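You operate a simulated robot arm through the tools that you are given. There is no shell and no other tool.

Carry out the task below with a simulated robot arm. There is one attempt and no reset: what you move stays moved.

JOB
Shrink the ready yellow sleeve on, then warm the blue one and shrink it on.
Fine: first and second stub; warm it on the three-pip seat till it stands its LEAD over the block; keep off the hot seats. Set down upright: what you pick out.
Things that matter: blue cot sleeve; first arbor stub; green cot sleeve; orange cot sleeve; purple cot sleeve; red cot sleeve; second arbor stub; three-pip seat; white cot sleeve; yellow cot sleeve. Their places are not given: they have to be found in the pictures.

It is judged by the outcome, as a careful person would: the job done as asked, and still so three seconds after it is handed in. It fails if anything else is knocked over, pushed out of place, dropped, spilled or broken.

ROBOT AND FRAMES
A 7-joint arm with a three-finger gripper, fixed in place. Base frame: the origin is at the foot of the arm, x ahead of it, y to its left, z up; the work surface is at about z = 864. Readings come in mm, degrees, newtons and seconds.
Its first joint turns from -166.0 to 166.0 degrees. Payload 2.69 kg.
The tool frame sits at the grasp point between the pads (the TCP): z along the fingers, y along the line on which they close. The tips reach 30 mm beyond it. The gripper opens to 128 mm. The gripper's body begins 117 mm behind the TCP.
Orientation is that of the tool frame in the base frame, as [roll, pitch, yaw] about the fixed x, y, z axes, in that order (R = Rz(yaw) Ry(pitch) Rx(roll)). With the fingers straight down and closing along the base's y, the tool's x points along the base's -x, its y along +y and its z along -z.

CONTROLS
- The arm moves only by the tool send_rows. Its argument "deltas" is a list that holds one entry, the list of rows, each a list of 6 numbers: the shift along the base's x, y, z in mm, then the turn, a rotation vector about the base's x, y, z in degrees. In form: [[[dx, dy, dz, rx, ry, rz], ...]]. A call has 1 to 20 rows; each row is the pose to reach, as a shift and turn from the pose commanded when the call began. "hand" is the gripper command, from -1 (fully open) to 1 (shut), values between in proportion, set as the call begins (left out, the last holds). Each row takes 0.2 s and may step no farther than 50 mm and 8.6 degrees from the row before; otherwise, or with a gripper value out of range, the whole call is refused. Where a pose cannot be reached the arm comes as near as it can. A force on the tool above 90 N (or 10 N above the force at the start of the call, whichever is more), or a blocked arm, ends the call early, and 0.2 s more pass. Each finger halts on what it meets, pressing with about 33 N; the grip force reading is that of the motor and also rises with nothing between the fingers. The clock runs only during rows and for 0.2 s after the last one: add rows that repeat a pose to give the fingers time. It gives the time, the measured TCP pose, the force on the tool (base axes), the opening and the grip force at its end, in the units of the frame above (readings bear some noise), with the torque about the TCP (base axes, N m) and any sound that the robot's microphone picked up.
- Cameras (640 x 400 px; columns grow to the right, rows downward): "scene" is fixed at [400.4, -498.6, 1441.2]; the picture's right is [0.92, -0.39, 0.00], its down [-0.15, -0.36, -0.92] and it looks along [0.35, 0.85, -0.39] (base axes); focal length 313 px, centre (320, 200). "wrist" rides on the gripper at [58, 54, -131] in the tool frame; the picture's right is [-0.68, 0.74, 0.00], its down [-0.62, -0.57, -0.55] and it looks along [-0.40, -0.37, 0.84] (tool axes); focal length 234 px, centre (320, 200).
- capture(camera): a new picture of that camera. It takes no simulated time.
- move_column(by): slides the trunk up (or, below 0, down) by that many mm; the arm rides with it, the base frame stays. It gives what a move gives, with no picture.
- measure_at(camera, pixels): for up to 12 pixels [column, row] of the newest picture of that camera ("zoom" is the newest enlarged one), the place [x, y, z] in the base frame of the surface seen there, good to about 2 mm. It takes no simulated time.
- zoom(camera, box): a new picture of the part [left, top, right, bottom] of that camera's present view, enlarged. It takes no simulated time.
- job_done(): hands the job in; it is judged then, once.

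Unless the task says otherwise, let go and move clear before handing in.

The tools are called after "Emit:" by a JSON object that holds its "op" and its "data". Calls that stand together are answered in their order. send_rows: Moves the arm, as the interface text tells. Its arguments: {"type":"object","properties":{"deltas":{"type":"array","items":{"type":"array","items":{"type":"array","items":{"type":"number"}}}},"hand":{"type":"number"}},"required":["deltas"]} The other tools are called the same way: move_column (by) slides the trunk up or down; capture (camera) takes a picture; measure_at (camera, pixels) gives the place of the surface under pixels of a picture; zoom (camera, box) takes an enlarged picture of a part of a camera's view; job_done () hands the job in.

At the start:

```text
clock: 0.0
tcp_pos: [438.0, 528.7, 1129.0]
tcp_rot: [-180.0, 0.0, 180.0]
wrist_force: [0.9, 0.3, -0.6]
torque: [0.03, -0.02, 0.01]
opening: 128.0
gripper_force: 0.1
trunk travel left (down, up): [-150.0, 200.0]
```

scene: 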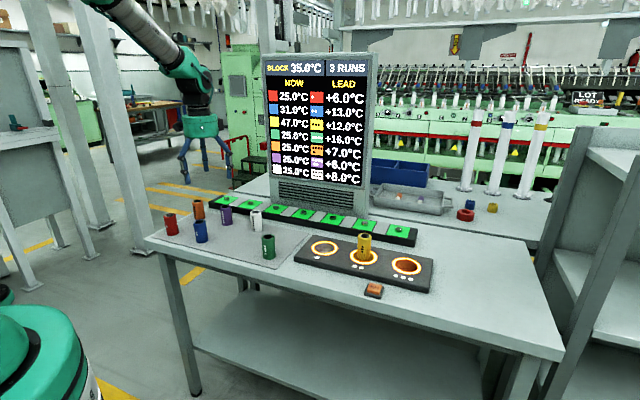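
wrist: 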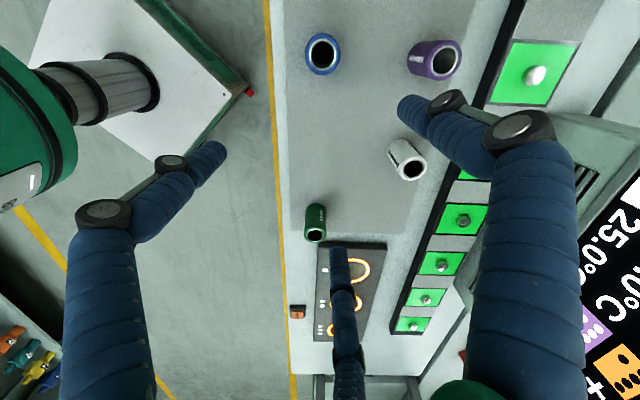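

The board at about (320,125) shows block 35.0 °C, and yellow at 47.0 with a lead of +12, so it looks ready on the middle seat. I'll zoom in on the board, the seats, the sleeves and the stubs before I move anything.

Emit:
{"op": "zoom", "data": {"camera": "scene", "box": [255, 45, 385, 215]}}

Emit:
{"op": "zoom", "data": {"camera": "scene", "box": [280, 210, 450, 310]}}

Emit:
{"op": "zoom", "data": {"camera": "scene", "box": [140, 180, 300, 280]}}

Emit:
{"op": "zoom", "data": {"camera": "scene", "box": [360, 90, 570, 230]}}

```text
2.35 times, centred on (320, 130) of scene
```

zoom: 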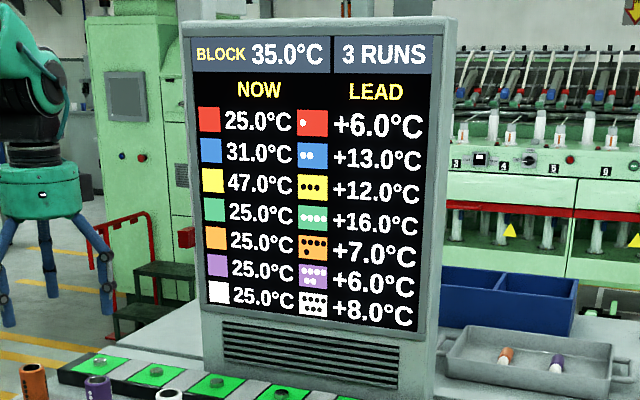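

```text
3.76 times, centred on (365, 260) of scene
```

zoom: 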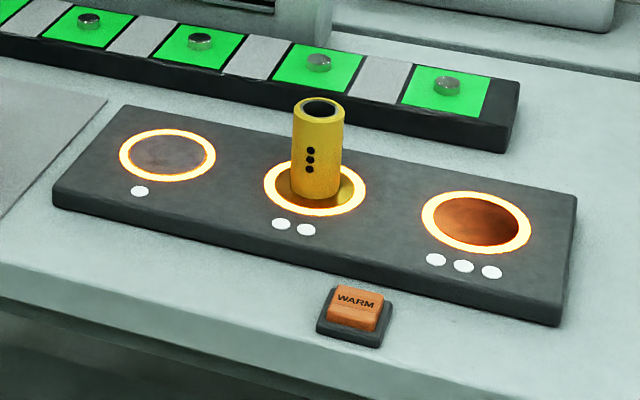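

```text
4.00 times, centred on (220, 230) of scene
```

zoom: 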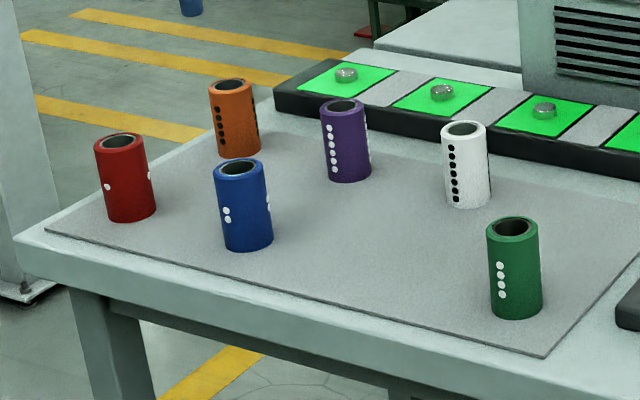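

```text
2.86 times, centred on (465, 160) of scene
```

zoom: 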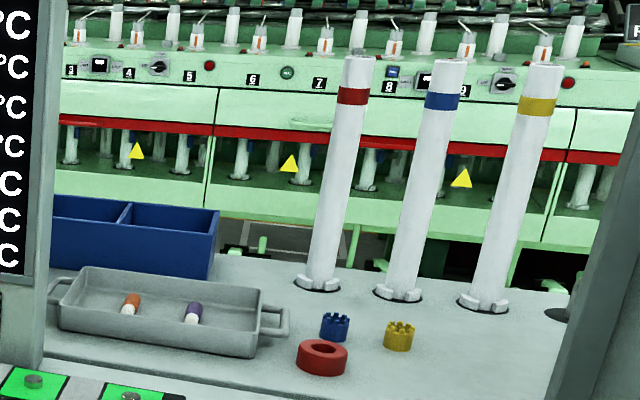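

The board reads blue 31.0 with lead +13 (target 48 against block 35), and the WARM button is at about (373,290). Next I need to know which end of the stub bar is "first", so I'll zoom on the bar and measure points.

Emit:
{"op": "zoom", "data": {"camera": "scene", "box": [205, 185, 315, 235]}}

Emit:
{"op": "measure_at", "data": {"camera": "zoom", "pixels": [[60, 100], [320, 200]]}}

Emit:
{"op": "zoom", "data": {"camera": "scene", "box": [310, 195, 430, 255]}}

Emit:
{"op": "zoom", "data": {"camera": "wrist", "box": [380, 20, 600, 350]}}

Emit:
{"op": "measure_at", "data": {"camera": "scene", "pixels": [[323, 248], [364, 234], [364, 262], [406, 265], [373, 288], [226, 200], [250, 205], [276, 209], [304, 213], [333, 217], [364, 221], [398, 230]]}}

Emit:
{"op": "measure_at", "data": {"camera": "scene", "pixels": [[170, 215], [198, 202], [200, 222], [226, 207], [256, 212], [268, 237], [200, 240], [268, 257], [160, 235], [275, 267], [300, 255], [430, 290]]}}

```text
5.82 times, centred on (260, 210) of scene
```

zoom: 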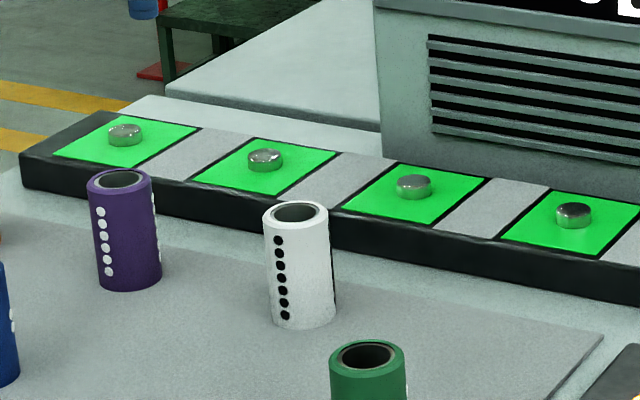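

```text
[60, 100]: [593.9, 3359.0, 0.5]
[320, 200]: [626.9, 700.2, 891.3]
```

```text
5.33 times, centred on (370, 225) of scene
```

zoom: 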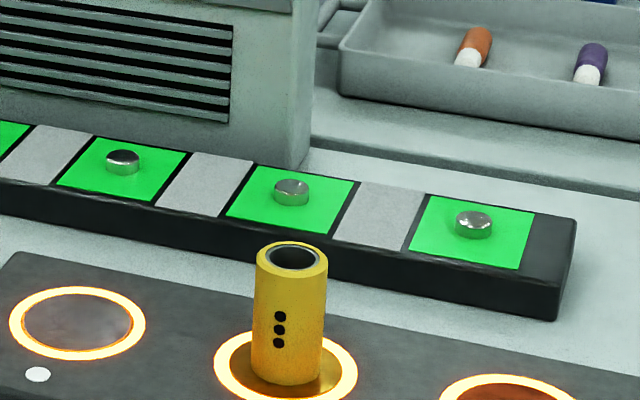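

```text
1.21 times, centred on (490, 185) of wrist
```

zoom: 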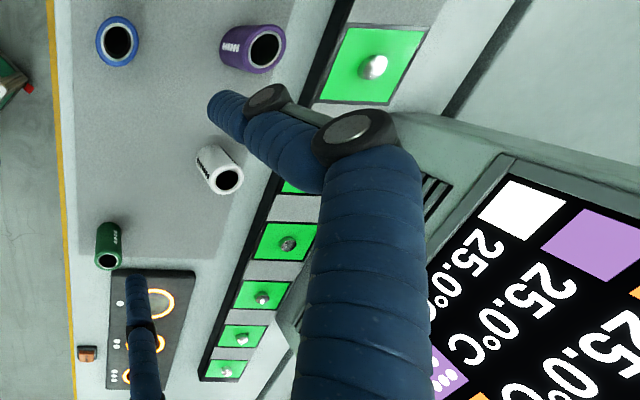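

```text
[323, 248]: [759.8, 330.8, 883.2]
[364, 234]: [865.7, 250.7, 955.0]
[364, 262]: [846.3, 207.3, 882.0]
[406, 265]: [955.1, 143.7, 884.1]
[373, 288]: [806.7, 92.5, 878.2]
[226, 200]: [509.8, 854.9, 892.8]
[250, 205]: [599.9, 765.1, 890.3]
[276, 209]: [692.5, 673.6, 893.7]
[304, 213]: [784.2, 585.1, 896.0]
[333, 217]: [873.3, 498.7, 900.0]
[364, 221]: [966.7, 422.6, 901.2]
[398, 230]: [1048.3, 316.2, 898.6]
```

```text
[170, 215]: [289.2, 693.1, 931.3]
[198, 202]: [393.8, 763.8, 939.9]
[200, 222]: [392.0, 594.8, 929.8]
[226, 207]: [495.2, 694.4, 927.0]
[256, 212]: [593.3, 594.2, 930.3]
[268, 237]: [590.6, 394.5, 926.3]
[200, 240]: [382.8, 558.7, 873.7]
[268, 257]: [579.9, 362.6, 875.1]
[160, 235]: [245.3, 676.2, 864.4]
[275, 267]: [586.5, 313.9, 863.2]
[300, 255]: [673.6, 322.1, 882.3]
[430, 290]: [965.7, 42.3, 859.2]
```

The seven stubs run in a line from about (510,855) to (1048,316), and so far I see no numbering. I'll zoom in on the bar's ends and front, and on the sign at (590,97), to look for marks.

Emit:
{"op": "zoom", "data": {"camera": "scene", "box": [205, 188, 255, 218]}}

Emit:
{"op": "zoom", "data": {"camera": "scene", "box": [375, 215, 425, 250]}}

Emit:
{"op": "zoom", "data": {"camera": "scene", "box": [560, 80, 640, 130]}}

Emit:
{"op": "zoom", "data": {"camera": "scene", "box": [255, 195, 345, 245]}}

Emit:
{"op": "zoom", "data": {"camera": "scene", "box": [260, 50, 380, 110]}}

```text
12.80 times, centred on (230, 203) of scene
```

zoom: 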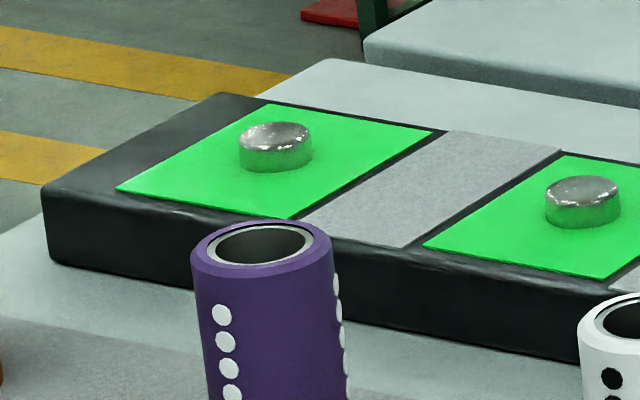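

```text
11.43 times, centred on (400, 232) of scene
```

zoom: 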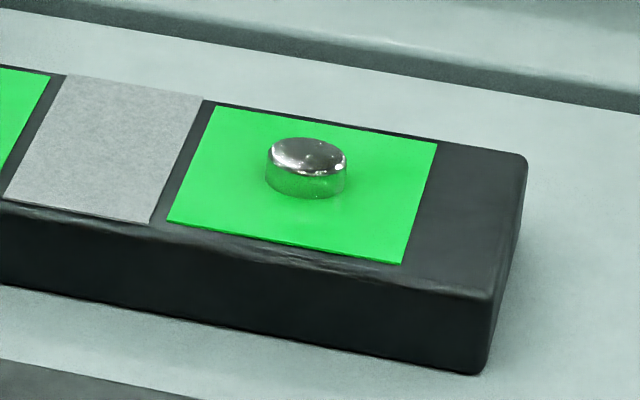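

```text
8.00 times, centred on (600, 105) of scene
```

zoom: 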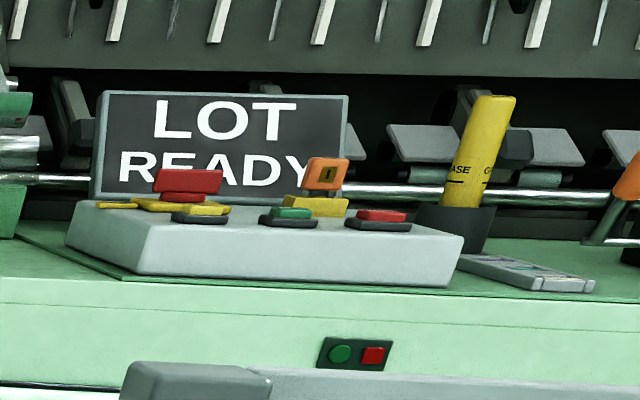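

```text
7.11 times, centred on (300, 220) of scene
```

zoom: 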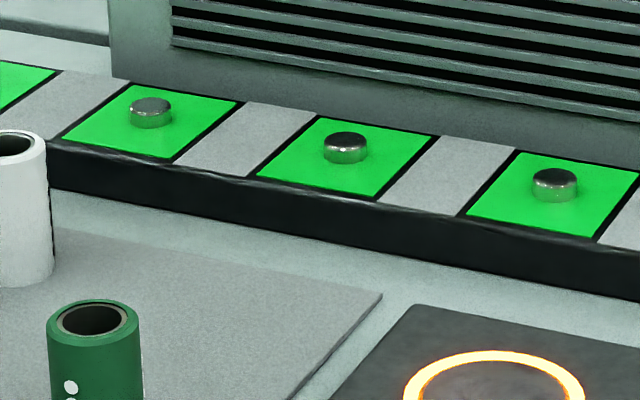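

```text
5.33 times, centred on (320, 80) of scene
```

zoom: 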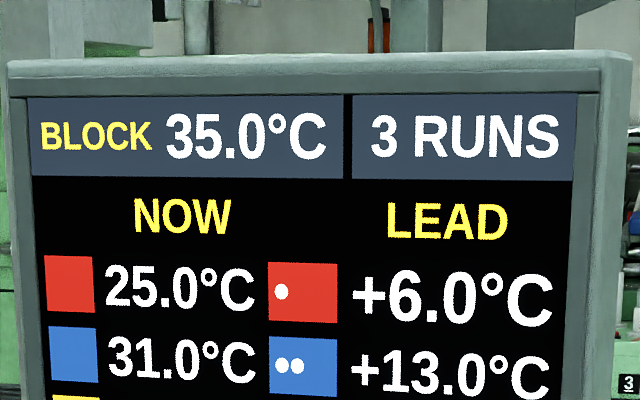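

No stub carries a number. The seats' pips count left to right (1-pip near, 3-pip at the right), and only the left end of the bar is within reach, so "first" should be the leftmost stub. I'll measure the key objects more precisely in zooms.

Emit:
{"op": "measure_at", "data": {"camera": "scene", "pixels": [[270, 195], [368, 215], [270, 60], [372, 60]]}}

Emit:
{"op": "zoom", "data": {"camera": "scene", "box": [205, 188, 255, 218]}}

Emit:
{"op": "measure_at", "data": {"camera": "zoom", "pixels": [[275, 133], [250, 130], [305, 135], [275, 170], [118, 190], [290, 216], [432, 130], [268, 104], [582, 188], [425, 247], [612, 278], [55, 200]]}}

Emit:
{"op": "zoom", "data": {"camera": "scene", "box": [330, 225, 440, 295]}}

Emit:
{"op": "measure_at", "data": {"camera": "zoom", "pixels": [[198, 52], [170, 55], [227, 58], [198, 67], [198, 175], [180, 200], [440, 235], [390, 220], [497, 250], [445, 205], [440, 270], [250, 375]]}}

Emit:
{"op": "zoom", "data": {"camera": "scene", "box": [180, 210, 230, 250]}}

Emit:
{"op": "measure_at", "data": {"camera": "zoom", "pixels": [[200, 110], [320, 110], [260, 90], [260, 130], [260, 115], [270, 200], [270, 310], [190, 200], [335, 200]]}}

```text
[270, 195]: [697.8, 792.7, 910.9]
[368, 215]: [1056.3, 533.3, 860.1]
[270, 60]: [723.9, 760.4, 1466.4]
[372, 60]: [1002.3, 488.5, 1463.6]
```

```text
12.80 times, centred on (230, 203) of scene
```

zoom: 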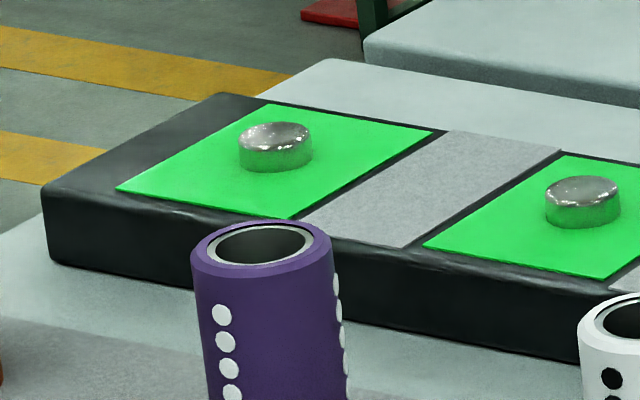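

```text
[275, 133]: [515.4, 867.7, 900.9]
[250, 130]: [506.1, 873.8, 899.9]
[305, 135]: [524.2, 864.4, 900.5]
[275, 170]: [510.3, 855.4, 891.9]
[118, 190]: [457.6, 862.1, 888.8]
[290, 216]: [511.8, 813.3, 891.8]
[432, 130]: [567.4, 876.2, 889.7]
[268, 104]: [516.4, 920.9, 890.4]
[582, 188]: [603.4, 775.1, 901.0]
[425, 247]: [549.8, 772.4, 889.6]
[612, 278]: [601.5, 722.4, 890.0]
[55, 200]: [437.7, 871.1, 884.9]
```

```text
5.71 times, centred on (385, 260) of scene
```

zoom: 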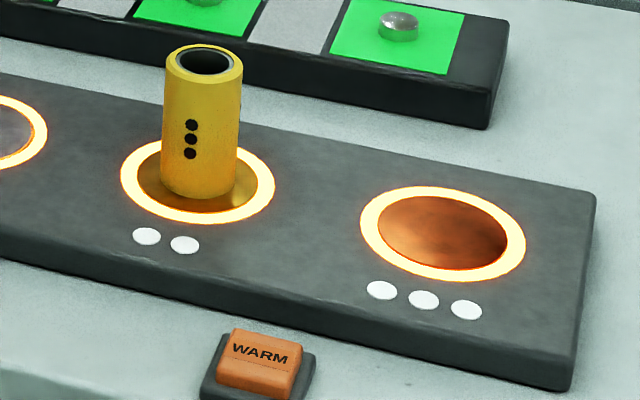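

```text
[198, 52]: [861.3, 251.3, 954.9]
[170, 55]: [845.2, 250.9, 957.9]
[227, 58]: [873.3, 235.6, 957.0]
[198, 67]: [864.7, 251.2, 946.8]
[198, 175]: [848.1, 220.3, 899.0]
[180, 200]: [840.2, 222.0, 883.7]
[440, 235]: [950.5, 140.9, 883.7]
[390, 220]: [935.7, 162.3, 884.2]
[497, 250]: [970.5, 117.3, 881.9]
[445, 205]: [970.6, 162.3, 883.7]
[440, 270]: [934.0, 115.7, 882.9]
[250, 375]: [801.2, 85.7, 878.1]
```

```text
10.00 times, centred on (205, 230) of scene
```

zoom: 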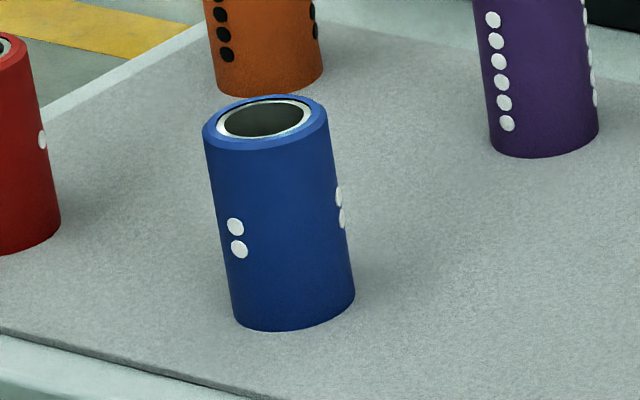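

```text
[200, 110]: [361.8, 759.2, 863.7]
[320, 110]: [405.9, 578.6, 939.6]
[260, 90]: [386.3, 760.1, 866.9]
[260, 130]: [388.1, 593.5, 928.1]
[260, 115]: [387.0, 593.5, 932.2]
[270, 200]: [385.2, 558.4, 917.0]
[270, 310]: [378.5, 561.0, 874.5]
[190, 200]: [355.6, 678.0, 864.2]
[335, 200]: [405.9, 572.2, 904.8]
```

Stub 1 measures about (515,868) with its top at z≈901, about 1009 mm out and so at the edge of reach. Stub 2 is about (603,775). Before touching anything I'll move the empty gripper above stub 1, high up, to check reach and get a wrist view.

Emit:
{"op": "send_rows", "data": {"deltas": [[[9, 38, -8, 0, 0, 0], [18, 76, -16, 0, 0, 0], [27, 114, -24, 0, 0, 0], [36, 152, -32, 0, 0, 0], [45, 190, -40, 0, 0, 0], [54, 228, -48, 0, 0, 0], [63, 266, -56, 0, 0, 0], [72, 304, -64, 0, 0, 0], [77, 339, -69, 0, 0, 0], [77, 339, -69, 0, 0, 0]]], "hand": -0.25}}

Emit:
{"op": "capture", "data": {"camera": "scene"}}

Emit:
{"op": "capture", "data": {"camera": "wrist"}}

Emit:
{"op": "zoom", "data": {"camera": "scene", "box": [255, 45, 385, 215]}}

```text
clock: 2.2
tcp_pos: [515.2, 868.6, 1059.6]
tcp_rot: [-180.0, 0.1, -180.0]
wrist_force: [-0.1, 0.3, 0.2]
torque: [-0.02, -0.03, 0.02]
opening: 80.1
gripper_force: 0.1
trunk travel left (down, up): [-150.0, 200.0]
```

```text
taken
```

scene: 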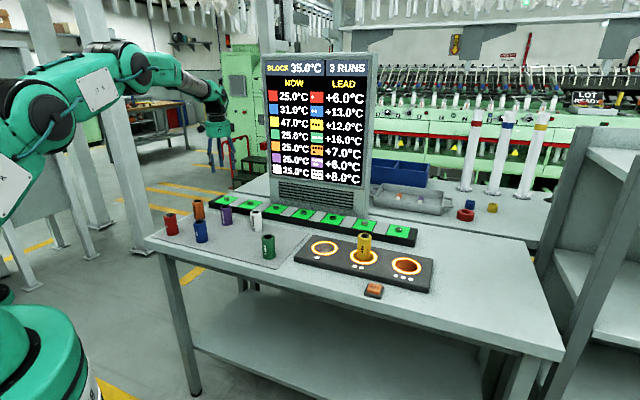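

```text
taken
```

wrist: 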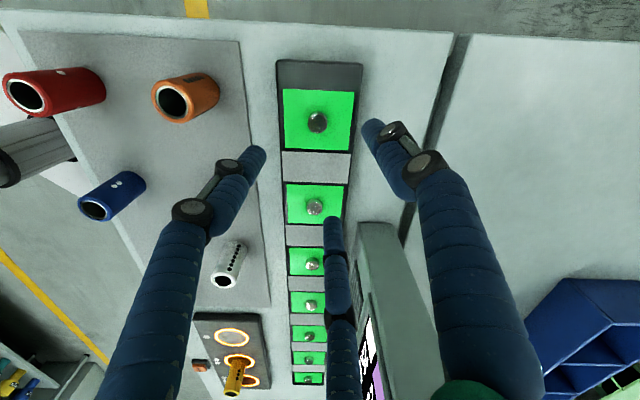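

```text
2.35 times, centred on (320, 130) of scene
```

zoom: 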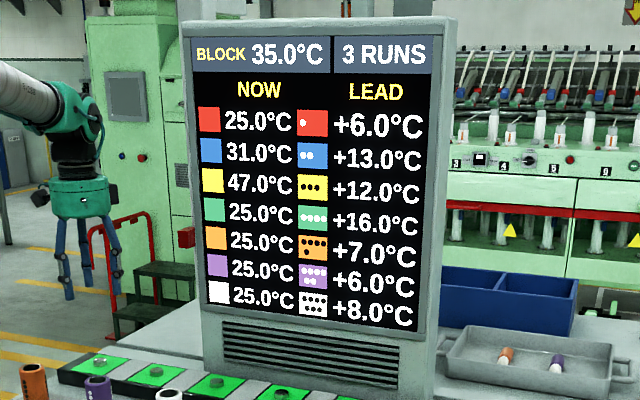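

The arm reached (515,869,1060) with no error, and the temperatures held (yellow 47.0, blue 31.0). The wrist view shows the first stub at (317,122) and the second at (315,207). I'll measure both from here.

Emit:
{"op": "zoom", "data": {"camera": "wrist", "box": [260, 60, 380, 240]}}

Emit:
{"op": "measure_at", "data": {"camera": "wrist", "pixels": [[317, 118], [309, 118], [326, 118], [317, 127], [315, 207], [307, 207], [323, 207], [284, 90], [354, 93], [350, 152], [284, 148], [234, 365]]}}

```text
2.22 times, centred on (320, 150) of wrist
```

zoom: 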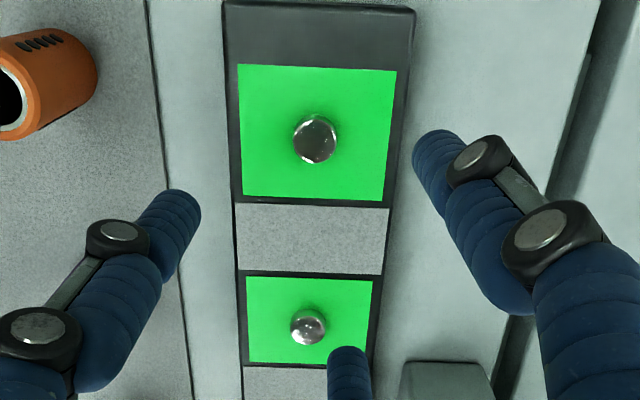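

```text
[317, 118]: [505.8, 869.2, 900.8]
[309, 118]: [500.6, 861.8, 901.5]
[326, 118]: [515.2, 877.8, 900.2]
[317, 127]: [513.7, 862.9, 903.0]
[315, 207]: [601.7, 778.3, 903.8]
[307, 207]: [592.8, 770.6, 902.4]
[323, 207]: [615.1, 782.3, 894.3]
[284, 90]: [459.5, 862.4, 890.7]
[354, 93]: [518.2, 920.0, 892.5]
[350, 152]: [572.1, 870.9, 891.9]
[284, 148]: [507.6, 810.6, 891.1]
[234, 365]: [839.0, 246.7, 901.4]
```

The first stub comes out at about (513,867) and the second at about (602.5,777), with tops near z 901 and the bar at 890. I'll test low reach here with the empty gripper at z≈946, tips about 15 mm above the stub top, then take a close look.

Emit:
{"op": "send_rows", "data": {"deltas": [[[0, 0, -40, 0, 0, 0], [0, 0, -80, 0, 0, 0], [0, 0, -114, 0, 0, 0], [0, 0, -114, 0, 0, 0]]]}}

Emit:
{"op": "capture", "data": {"camera": "wrist"}}

Emit:
{"op": "zoom", "data": {"camera": "wrist", "box": [260, 90, 420, 250]}}

Emit:
{"op": "zoom", "data": {"camera": "scene", "box": [185, 120, 285, 220]}}

```text
clock: 3.2
tcp_pos: [516.0, 868.0, 946.2]
tcp_rot: [-179.9, -0.1, -180.0]
wrist_force: [0.3, -0.2, 0.3]
torque: [-0.02, 0.01, 0.05]
opening: 80.1
gripper_force: 0.0
trunk travel left (down, up): [-150.0, 200.0]
```

```text
taken
```

wrist: 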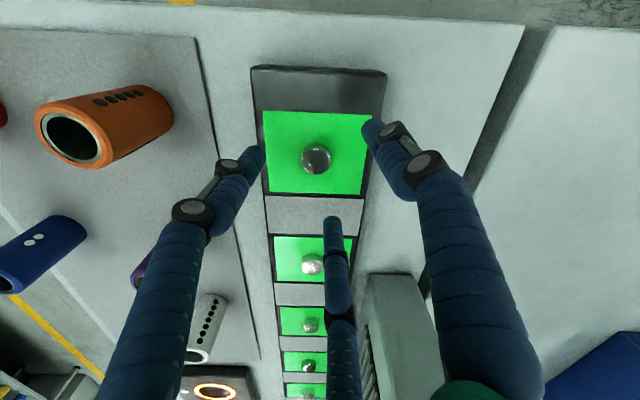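

```text
2.50 times, centred on (340, 170) of wrist
```

zoom: 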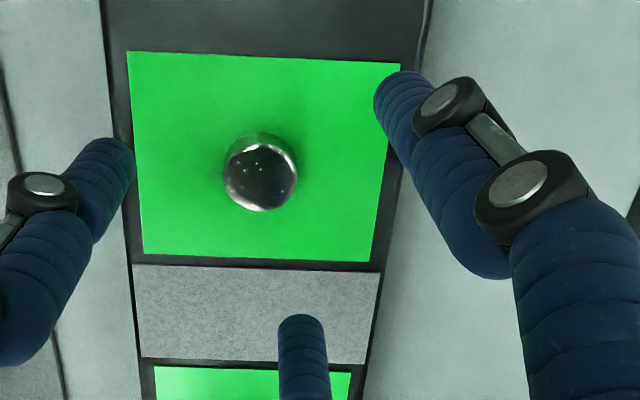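

```text
4.00 times, centred on (235, 170) of scene
```

zoom: 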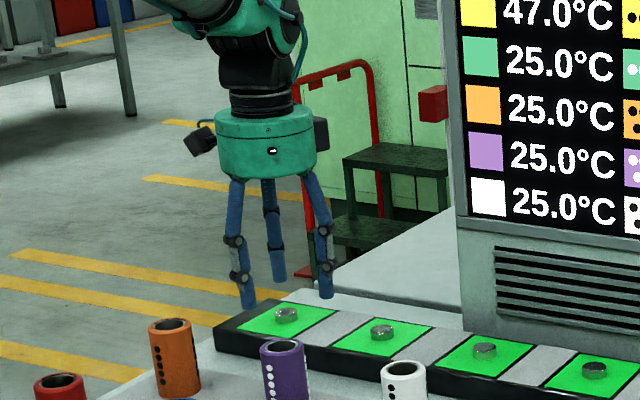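

Reach is fine here, with no rotation error. I'll measure the stub top and the green square's corners from this close view to pin down stub 1.

Emit:
{"op": "measure_at", "data": {"camera": "zoom", "pixels": [[320, 200]]}}

Emit:
{"op": "zoom", "data": {"camera": "wrist", "box": [260, 90, 420, 250]}}

Emit:
{"op": "measure_at", "data": {"camera": "zoom", "pixels": [[260, 180], [230, 180], [291, 180], [260, 152], [260, 205], [127, 53], [400, 64], [372, 262], [144, 253], [260, 135]]}}

```text
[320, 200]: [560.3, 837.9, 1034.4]
```

```text
2.50 times, centred on (340, 170) of wrist
```

zoom: 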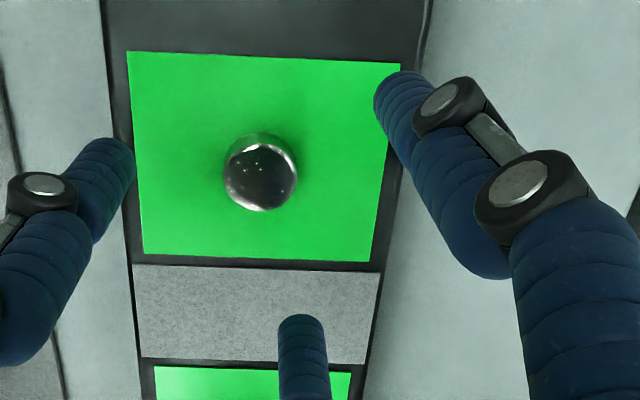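

```text
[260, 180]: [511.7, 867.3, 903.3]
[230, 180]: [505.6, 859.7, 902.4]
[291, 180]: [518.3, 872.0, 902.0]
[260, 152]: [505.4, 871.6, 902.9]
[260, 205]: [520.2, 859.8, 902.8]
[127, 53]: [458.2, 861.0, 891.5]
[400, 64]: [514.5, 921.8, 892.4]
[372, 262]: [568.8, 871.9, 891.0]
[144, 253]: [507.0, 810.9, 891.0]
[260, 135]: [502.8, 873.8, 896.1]
```

Stub 1 is at (512.2, 866.4), with its top at z≈902.7 and the bar at 891.3. Now I'll rise and go over the yellow sleeve on the middle seat, routing on the near side of the board.

Emit:
{"op": "send_rows", "data": {"deltas": [[[0, 0, 45, 0, 0, 0], [0, 0, 90, 0, 0, 0], [0, 0, 135, 0, 0, 0], [5, -46, 135, 0, 0, 0], [10, -92, 135, 0, 0, 0], [15, -138, 135, 0, 0, 0], [20, -184, 135, 0, 0, 0], [25, -228, 135, 0, 0, 0], [53.7, -264.7, 135, 0, 0, 0], [82.5, -301.5, 135, 0, 0, 0], [111.2, -338.2, 135, 0, 0, 0], [139.9, -374.9, 135, 0, 0, 0], [168.6, -411.6, 135, 0, 0, 0], [197.4, -448.4, 135, 0, 0, 0], [226.1, -485.1, 135, 0, 0, 0], [254.8, -521.8, 135, 0, 0, 0], [283.5, -558.5, 135, 0, 0, 0], [312.3, -595.3, 135, 0, 0, 0], [341, -632, 135, 0, 0, 0], [341, -632, 135, 0, 0, 0]]]}}

Emit:
{"op": "capture", "data": {"camera": "wrist"}}

Emit:
{"op": "capture", "data": {"camera": "scene"}}

```text
clock: 7.4
tcp_pos: [854.9, 235.2, 1080.3]
tcp_rot: [-180.0, 0.0, 180.0]
wrist_force: [-0.5, -0.9, -0.9]
torque: [0.03, 0.01, 0.0]
opening: 80.1
gripper_force: 0.0
trunk travel left (down, up): [-150.0, 200.0]
```

```text
taken
```

wrist: 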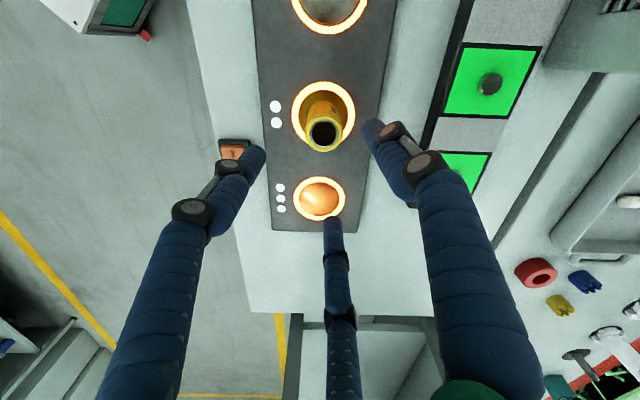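

```text
taken
```

scene: 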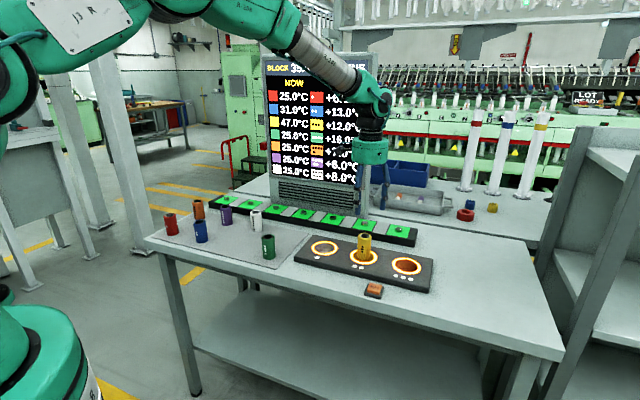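

The gripper is above the yellow sleeve, whose bore shows at wrist pixel (323,135). I'll zoom in and measure its rim, seat and neighbours.

Emit:
{"op": "zoom", "data": {"camera": "wrist", "box": [260, 60, 390, 160]}}

Emit:
{"op": "measure_at", "data": {"camera": "zoom", "pixels": [[320, 200]]}}

Emit:
{"op": "measure_at", "data": {"camera": "wrist", "pixels": [[292, 110], [354, 110], [323, 84], [294, 198], [344, 198], [319, 178], [319, 219], [319, 198], [276, 107], [276, 123]]}}

```text
4.00 times, centred on (325, 110) of wrist
```

zoom: 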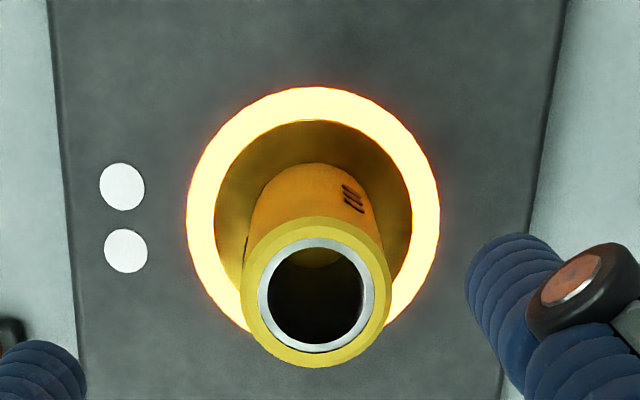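

```text
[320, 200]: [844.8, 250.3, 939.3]
```

```text
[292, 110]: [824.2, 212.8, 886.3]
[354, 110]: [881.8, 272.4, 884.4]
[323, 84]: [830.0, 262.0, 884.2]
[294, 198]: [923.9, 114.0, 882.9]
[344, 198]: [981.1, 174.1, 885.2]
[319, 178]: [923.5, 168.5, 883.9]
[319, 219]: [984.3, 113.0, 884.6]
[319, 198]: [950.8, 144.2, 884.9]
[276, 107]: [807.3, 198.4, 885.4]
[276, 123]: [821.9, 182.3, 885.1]
```

Next I'll measure points on the yellow sleeve's rim to get its centre.

Emit:
{"op": "zoom", "data": {"camera": "wrist", "box": [260, 60, 390, 160]}}

Emit:
{"op": "measure_at", "data": {"camera": "zoom", "pixels": [[250, 292], [384, 292], [317, 227], [317, 360], [270, 245], [364, 245], [270, 340], [364, 340], [262, 292], [370, 292], [317, 243], [317, 348]]}}

```text
4.00 times, centred on (325, 110) of wrist
```

zoom: 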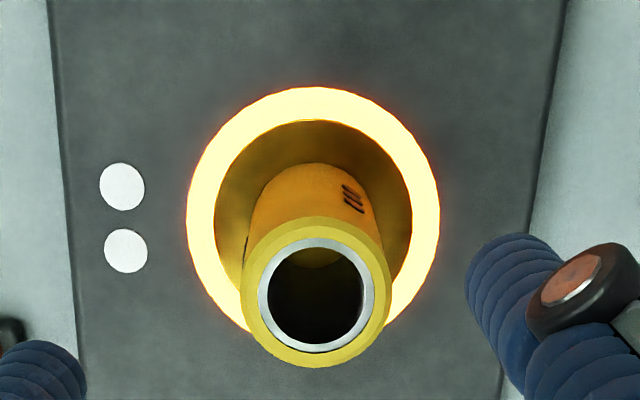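

```text
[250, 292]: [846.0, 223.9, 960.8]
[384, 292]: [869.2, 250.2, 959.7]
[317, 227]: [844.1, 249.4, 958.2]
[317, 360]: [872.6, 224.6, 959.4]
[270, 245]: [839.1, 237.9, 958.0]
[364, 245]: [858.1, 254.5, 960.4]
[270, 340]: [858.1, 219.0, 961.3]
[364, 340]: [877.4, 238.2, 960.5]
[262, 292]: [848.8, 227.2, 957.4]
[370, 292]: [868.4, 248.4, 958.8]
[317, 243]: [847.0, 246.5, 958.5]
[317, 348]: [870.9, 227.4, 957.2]
```

The yellow sleeve's centre is (858.2, 237.2), its top z≈959.5, and it stands about 75 mm tall on the seat at 884.5. I'll descend straight to TCP z 934.5, which keeps the fingertips 20 mm above the hot seat.

Emit:
{"op": "send_rows", "data": {"deltas": [[[2.2, 1.5, -45, 0, 0, 0], [2.2, 1.5, -90, 0, 0, 0], [2.2, 1.5, -125, 0, 0, 0], [2.2, 1.5, -146.5, 0, 0, 0], [2.2, 1.5, -146.5, 0, 0, 0]]]}}

Emit:
{"op": "capture", "data": {"camera": "wrist"}}

Emit:
{"op": "zoom", "data": {"camera": "scene", "box": [310, 180, 420, 280]}}

```text
clock: 8.6
tcp_pos: [858.4, 236.5, 932.5]
tcp_rot: [180.0, 0.0, -180.0]
wrist_force: [1.3, 0.5, -0.7]
torque: [-0.04, 0.02, 0.04]
opening: 79.8
gripper_force: 0.0
trunk travel left (down, up): [-150.0, 200.0]
```

```text
taken
```

wrist: 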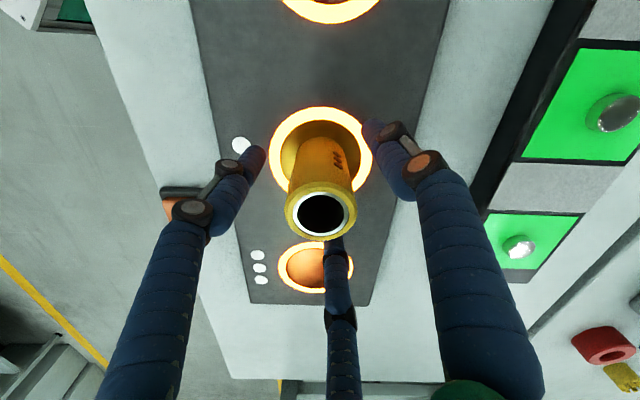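

```text
4.00 times, centred on (365, 230) of scene
```

zoom: 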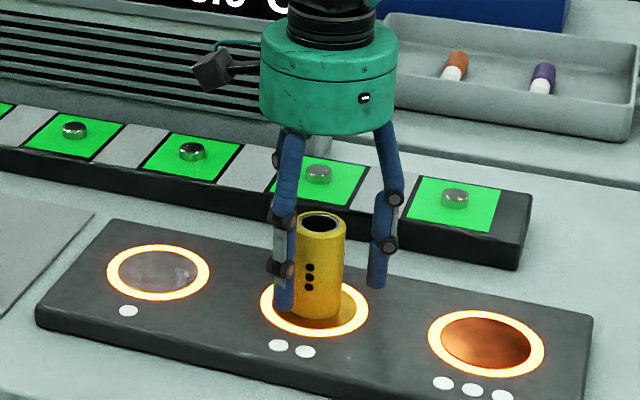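

The fingers straddle the sleeve with tips clear above the seat. I'll close on it and give it a few rows to settle.

Emit:
{"op": "send_rows", "data": {"deltas": [[[0, 0, 0, 0, 0, 0], [0, 0, 0, 0, 0, 0], [0, 0, 0, 0, 0, 0], [0, 0, 0, 0, 0, 0]]], "hand": 1}}

Emit:
{"op": "capture", "data": {"camera": "wrist"}}

```text
clock: 9.6
tcp_pos: [856.8, 238.1, 933.6]
tcp_rot: [179.9, 0.0, -180.0]
wrist_force: [2.8, -0.1, 1.0]
torque: [-0.01, -0.09, 0.02]
opening: 40.5
gripper_force: 32.7
trunk travel left (down, up): [-150.0, 200.0]
```

```text
taken
```

wrist: 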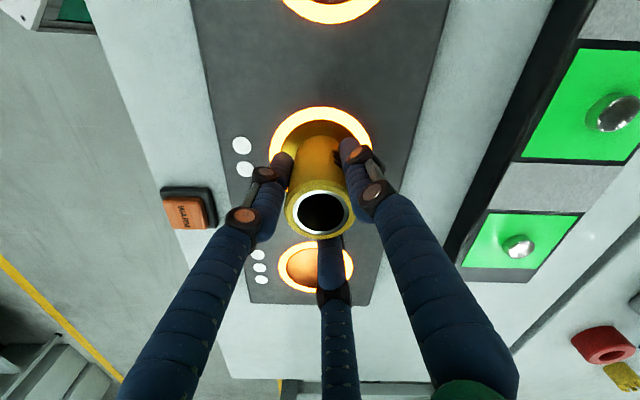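

The grip is firm, with an opening of 40.5 mm and 32.7 N. I'll lift straight up and carry the sleeve to above stub 1.

Emit:
{"op": "send_rows", "data": {"deltas": [[[0, 0, 45, 0, 0, 0], [0, 0, 90, 0, 0, 0], [-25.8, 38.3, 90, 0, 0, 0], [-51.6, 76.6, 90, 0, 0, 0], [-77.5, 114.8, 90, 0, 0, 0], [-103.3, 153.1, 90, 0, 0, 0], [-129.1, 191.4, 90, 0, 0, 0], [-154.9, 229.7, 90, 0, 0, 0], [-180.7, 268, 90, 0, 0, 0], [-206.6, 306.2, 90, 0, 0, 0], [-232.4, 344.5, 90, 0, 0, 0], [-258.2, 382.8, 90, 0, 0, 0], [-272.8, 423.9, 90, 0, 0, 0], [-287.5, 464.9, 90, 0, 0, 0], [-302.1, 506, 90, 0, 0, 0], [-316.7, 547.1, 90, 0, 0, 0], [-331.4, 588.1, 90, 0, 0, 0], [-346, 629.2, 75, 0, 0, 0], [-346, 629.2, 45, 0, 0, 0], [-346, 629.2, 45, 0, 0, 0]]]}}

Emit:
{"op": "capture", "data": {"camera": "wrist"}}

Emit:
{"op": "zoom", "data": {"camera": "scene", "box": [185, 120, 285, 220]}}

Emit:
{"op": "zoom", "data": {"camera": "scene", "box": [255, 45, 385, 215]}}

```text
clock: 13.8
tcp_pos: [511.1, 866.2, 978.2]
tcp_rot: [-179.9, 0.0, 179.9]
wrist_force: [0.5, 0.2, -1.8]
torque: [-0.01, 0.01, 0.03]
opening: 40.2
gripper_force: 33.1
trunk travel left (down, up): [-150.0, 200.0]
```

```text
taken
```

wrist: 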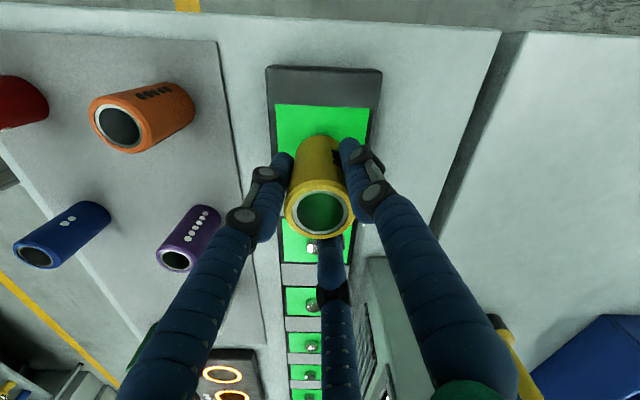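

```text
4.00 times, centred on (235, 170) of scene
```

zoom: 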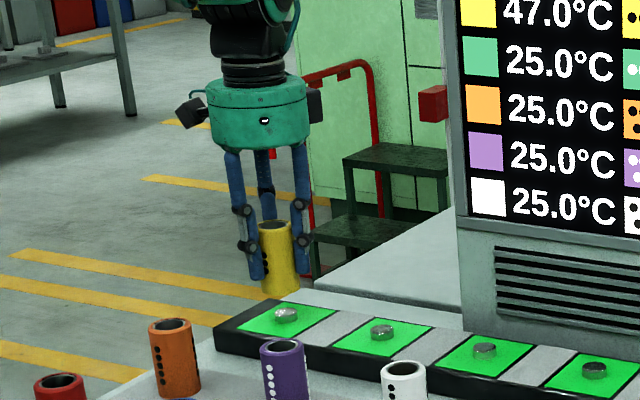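

```text
2.35 times, centred on (320, 130) of scene
```

zoom: 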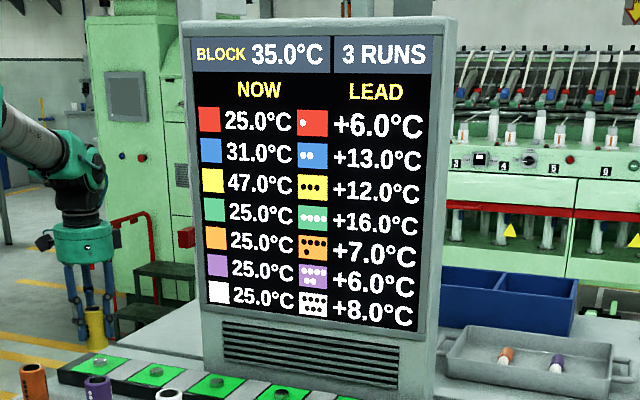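

Yellow still reads 47.0 in the gripper. I'll measure the held sleeve's rim to confirm it is centred over stub 1.

Emit:
{"op": "zoom", "data": {"camera": "wrist", "box": [270, 120, 370, 260]}}

Emit:
{"op": "measure_at", "data": {"camera": "wrist", "pixels": [[288, 211], [352, 211], [320, 183], [320, 237], [297, 191], [343, 191], [297, 230], [343, 230]]}}

```text
2.86 times, centred on (320, 190) of wrist
```

zoom: 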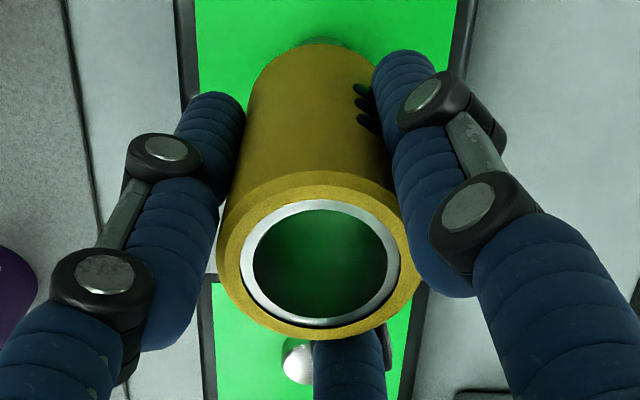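

```text
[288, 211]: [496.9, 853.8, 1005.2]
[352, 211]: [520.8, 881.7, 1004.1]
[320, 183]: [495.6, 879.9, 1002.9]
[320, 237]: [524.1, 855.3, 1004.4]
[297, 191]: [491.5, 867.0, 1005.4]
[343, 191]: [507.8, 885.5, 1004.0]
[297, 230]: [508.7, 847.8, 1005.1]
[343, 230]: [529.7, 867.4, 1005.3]
```

The held sleeve's centre is about (509.5, 867.3) against stub 1 at (512.2, 866.4), so I'll shift by (+2.6, −0.9). Then I'll lower to just past the stub top and check the force.

Emit:
{"op": "send_rows", "data": {"deltas": [[[2.6, -0.9, 0, 0, 0, 0], [2.6, -0.9, -12, 0, 0, 0], [2.6, -0.9, -20, 0, 0, 0], [2.6, -0.9, -26, 0, 0, 0], [2.6, -0.9, -29.5, 0, 0, 0], [2.6, -0.9, -29.5, 0, 0, 0]]]}}

Emit:
{"op": "capture", "data": {"camera": "wrist"}}

Emit:
{"op": "zoom", "data": {"camera": "scene", "box": [210, 170, 270, 215]}}

```text
clock: 15.2
tcp_pos: [514.1, 866.0, 949.9]
tcp_rot: [180.0, -0.1, -180.0]
wrist_force: [0.0, -1.4, -2.0]
torque: [0.0, -0.02, -0.03]
opening: 40.4
gripper_force: 32.9
trunk travel left (down, up): [-150.0, 200.0]
```

```text
taken
```

wrist: 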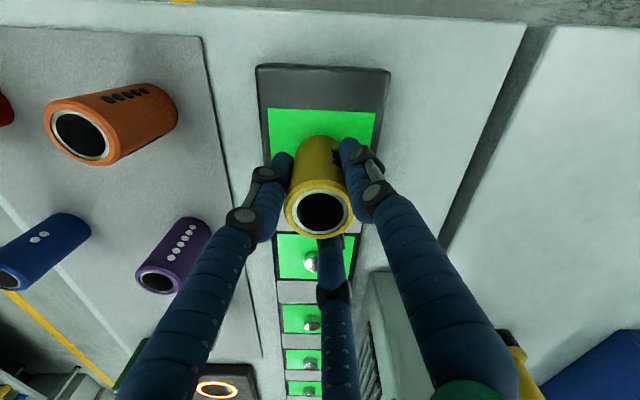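

```text
8.89 times, centred on (240, 192) of scene
```

zoom: 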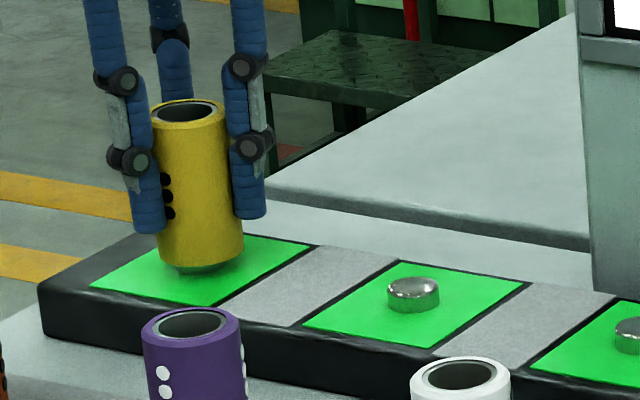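

There's no contact force, and the sleeve is starting over the stub, with the stub base just visible under it at about (200,268). I'll lower it the remaining 8.5 mm gently.

Emit:
{"op": "send_rows", "data": {"deltas": [[[0, 0, -3, 0, 0, 0], [0, 0, -6, 0, 0, 0], [0, 0, -8, 0, 0, 0], [0, 0, -8.5, 0, 0, 0], [0, 0, -8.5, 0, 0, 0]]]}}

Emit:
{"op": "capture", "data": {"camera": "wrist"}}

Emit:
{"op": "zoom", "data": {"camera": "scene", "box": [210, 170, 270, 215]}}

Emit:
{"op": "measure_at", "data": {"camera": "wrist", "pixels": [[320, 183], [320, 237], [288, 211], [352, 211]]}}

```text
clock: 16.4
tcp_pos: [515.2, 865.3, 942.8]
tcp_rot: [-179.9, 0.1, 180.0]
wrist_force: [-2.8, -3.3, 3.4]
torque: [-0.19, 0.17, -0.03]
opening: 40.0
gripper_force: 32.9
trunk travel left (down, up): [-150.0, 200.0]
```

```text
taken
```

wrist: 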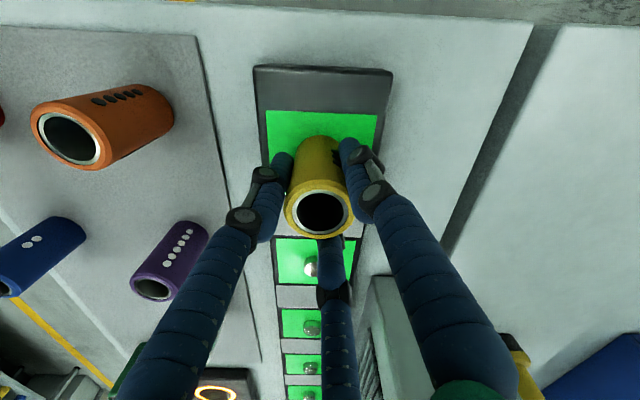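

```text
8.89 times, centred on (240, 192) of scene
```

zoom: 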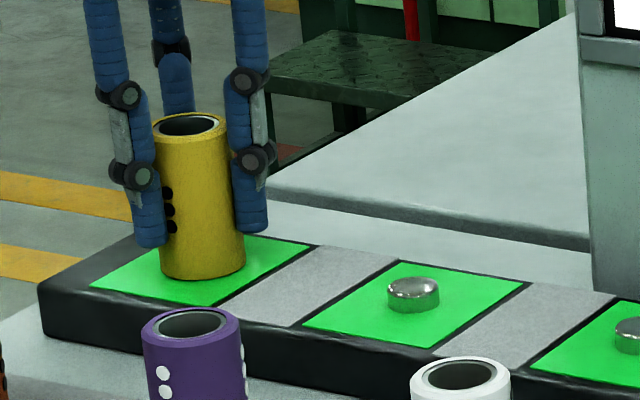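

```text
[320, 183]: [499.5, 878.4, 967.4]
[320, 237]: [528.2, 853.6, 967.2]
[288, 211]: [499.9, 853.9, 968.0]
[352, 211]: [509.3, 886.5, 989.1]
```

A light upward force of about 5 N suggests the sleeve is just touching down, with its rim at about 967.3. I'll press 1 mm further to confirm it's seated.

Emit:
{"op": "send_rows", "data": {"deltas": [[[0, 0, -0.6, 0, 0, 0], [0, 0, -1.2, 0, 0, 0], [0, 0, -1.2, 0, 0, 0]]]}}

Emit:
{"op": "capture", "data": {"camera": "scene"}}

Emit:
{"op": "zoom", "data": {"camera": "scene", "box": [255, 45, 385, 215]}}

```text
clock: 17.2
tcp_pos: [513.6, 865.0, 942.4]
tcp_rot: [179.9, 0.2, 180.0]
wrist_force: [-2.9, -6.1, 14.0]
torque: [-0.28, 0.17, -0.09]
opening: 40.0
gripper_force: 32.7
trunk travel left (down, up): [-150.0, 200.0]
```

```text
taken
```

scene: 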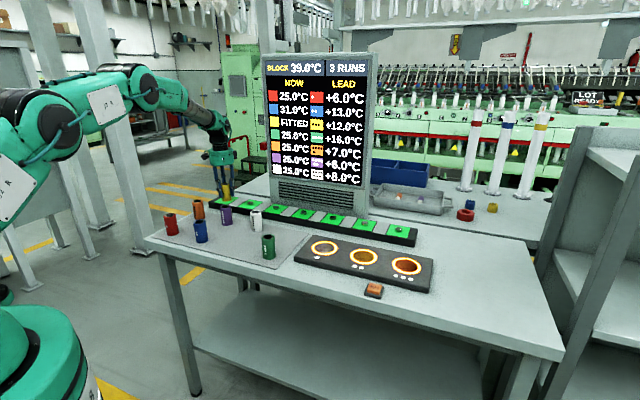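

```text
2.35 times, centred on (320, 130) of scene
```

zoom: 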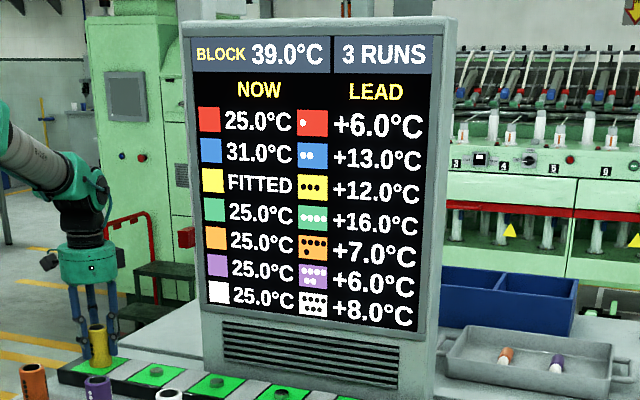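

The board now shows yellow FITTED and the block at 39.0 °C, so blue's target is 39+13 = 52.0 °C. I'll open the fingers and lift straight off the fitted sleeve.

Emit:
{"op": "send_rows", "data": {"deltas": [[[0, 0, 0.6, 0, 0, 0], [0, 0, 0.6, 0, 0, 0], [0, 0, 0.6, 0, 0, 0], [0, 0, 20, 0, 0, 0], [0, 0, 55, 0, 0, 0], [0, 0, 100, 0, 0, 0], [0, 0, 140, 0, 0, 0]]], "hand": -0.25}}

Emit:
{"op": "capture", "data": {"camera": "wrist"}}

Emit:
{"op": "zoom", "data": {"camera": "scene", "box": [160, 120, 290, 250]}}

```text
clock: 18.8
tcp_pos: [516.0, 864.4, 1080.9]
tcp_rot: [-180.0, 0.1, 180.0]
wrist_force: [0.2, -0.2, -0.9]
torque: [0.02, -0.02, 0.02]
opening: 79.8
gripper_force: 0.0
trunk travel left (down, up): [-150.0, 200.0]
```

```text
taken
```

wrist: 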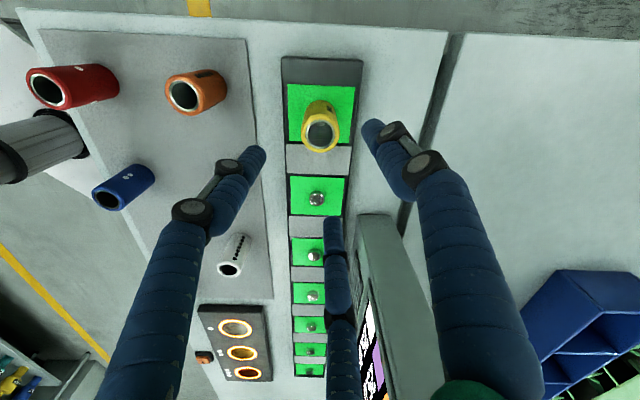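

```text
3.08 times, centred on (225, 185) of scene
```

zoom: 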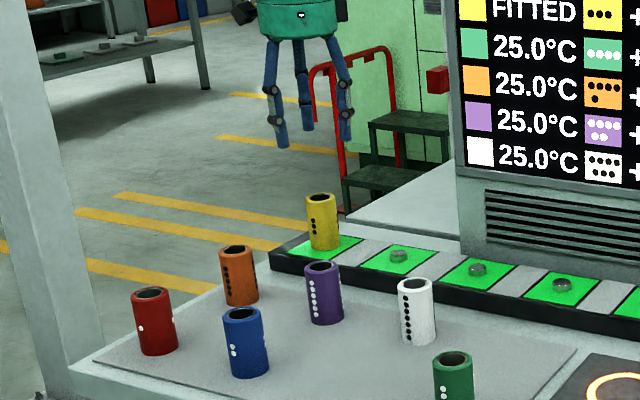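

Yellow stands upright on the first stub. Next I'll move to hover above the blue sleeve, around (386,578), at the same height.

Emit:
{"op": "send_rows", "data": {"deltas": [[[-18.4, -41.1, 0, 0, 0, 0], [-36.8, -82.1, 0, 0, 0, 0], [-55.2, -123.2, 0, 0, 0, 0], [-73.6, -164.3, 0, 0, 0, 0], [-92, -205.4, 0, 0, 0, 0], [-110.4, -246.4, 0, 0, 0, 0], [-128.8, -287.5, 0, 0, 0, 0], [-128.8, -287.5, 0, 0, 0, 0]]]}}

Emit:
{"op": "capture", "data": {"camera": "wrist"}}

Emit:
{"op": "zoom", "data": {"camera": "wrist", "box": [260, 60, 390, 160]}}

```text
clock: 20.6
tcp_pos: [383.3, 577.7, 1081.0]
tcp_rot: [-179.9, -0.1, -180.0]
wrist_force: [-0.4, 0.5, 0.3]
torque: [0.08, 0.02, -0.01]
opening: 80.1
gripper_force: 0.0
trunk travel left (down, up): [-150.0, 200.0]
```

```text
taken
```

wrist: 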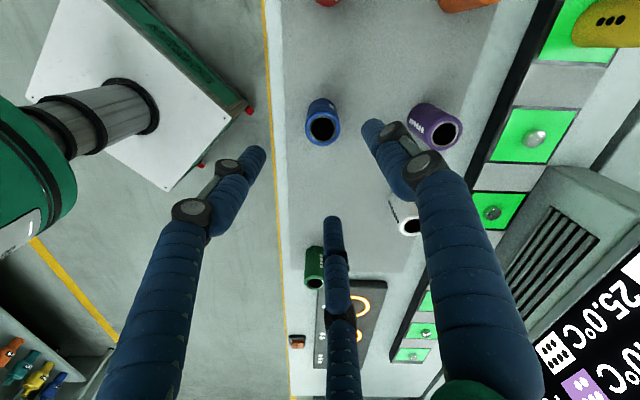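

```text
4.00 times, centred on (325, 110) of wrist
```

zoom: 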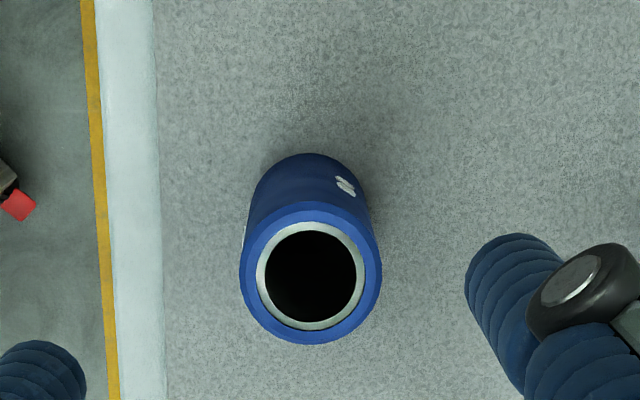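

The blue sleeve's rim is centred at zoom pixel (310,273). I'll measure points around it.

Emit:
{"op": "measure_at", "data": {"camera": "zoom", "pixels": [[248, 274], [373, 274], [310, 213], [310, 337], [265, 230], [355, 230], [265, 319], [355, 319], [310, 180], [200, 200], [310, 140]]}}

```text
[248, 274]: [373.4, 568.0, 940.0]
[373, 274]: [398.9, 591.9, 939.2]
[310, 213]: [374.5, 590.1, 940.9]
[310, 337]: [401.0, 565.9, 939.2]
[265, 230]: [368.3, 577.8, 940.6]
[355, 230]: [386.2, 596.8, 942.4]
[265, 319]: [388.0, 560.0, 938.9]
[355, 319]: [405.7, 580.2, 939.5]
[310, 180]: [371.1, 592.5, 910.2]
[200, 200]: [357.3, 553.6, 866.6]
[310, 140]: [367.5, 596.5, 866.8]
```

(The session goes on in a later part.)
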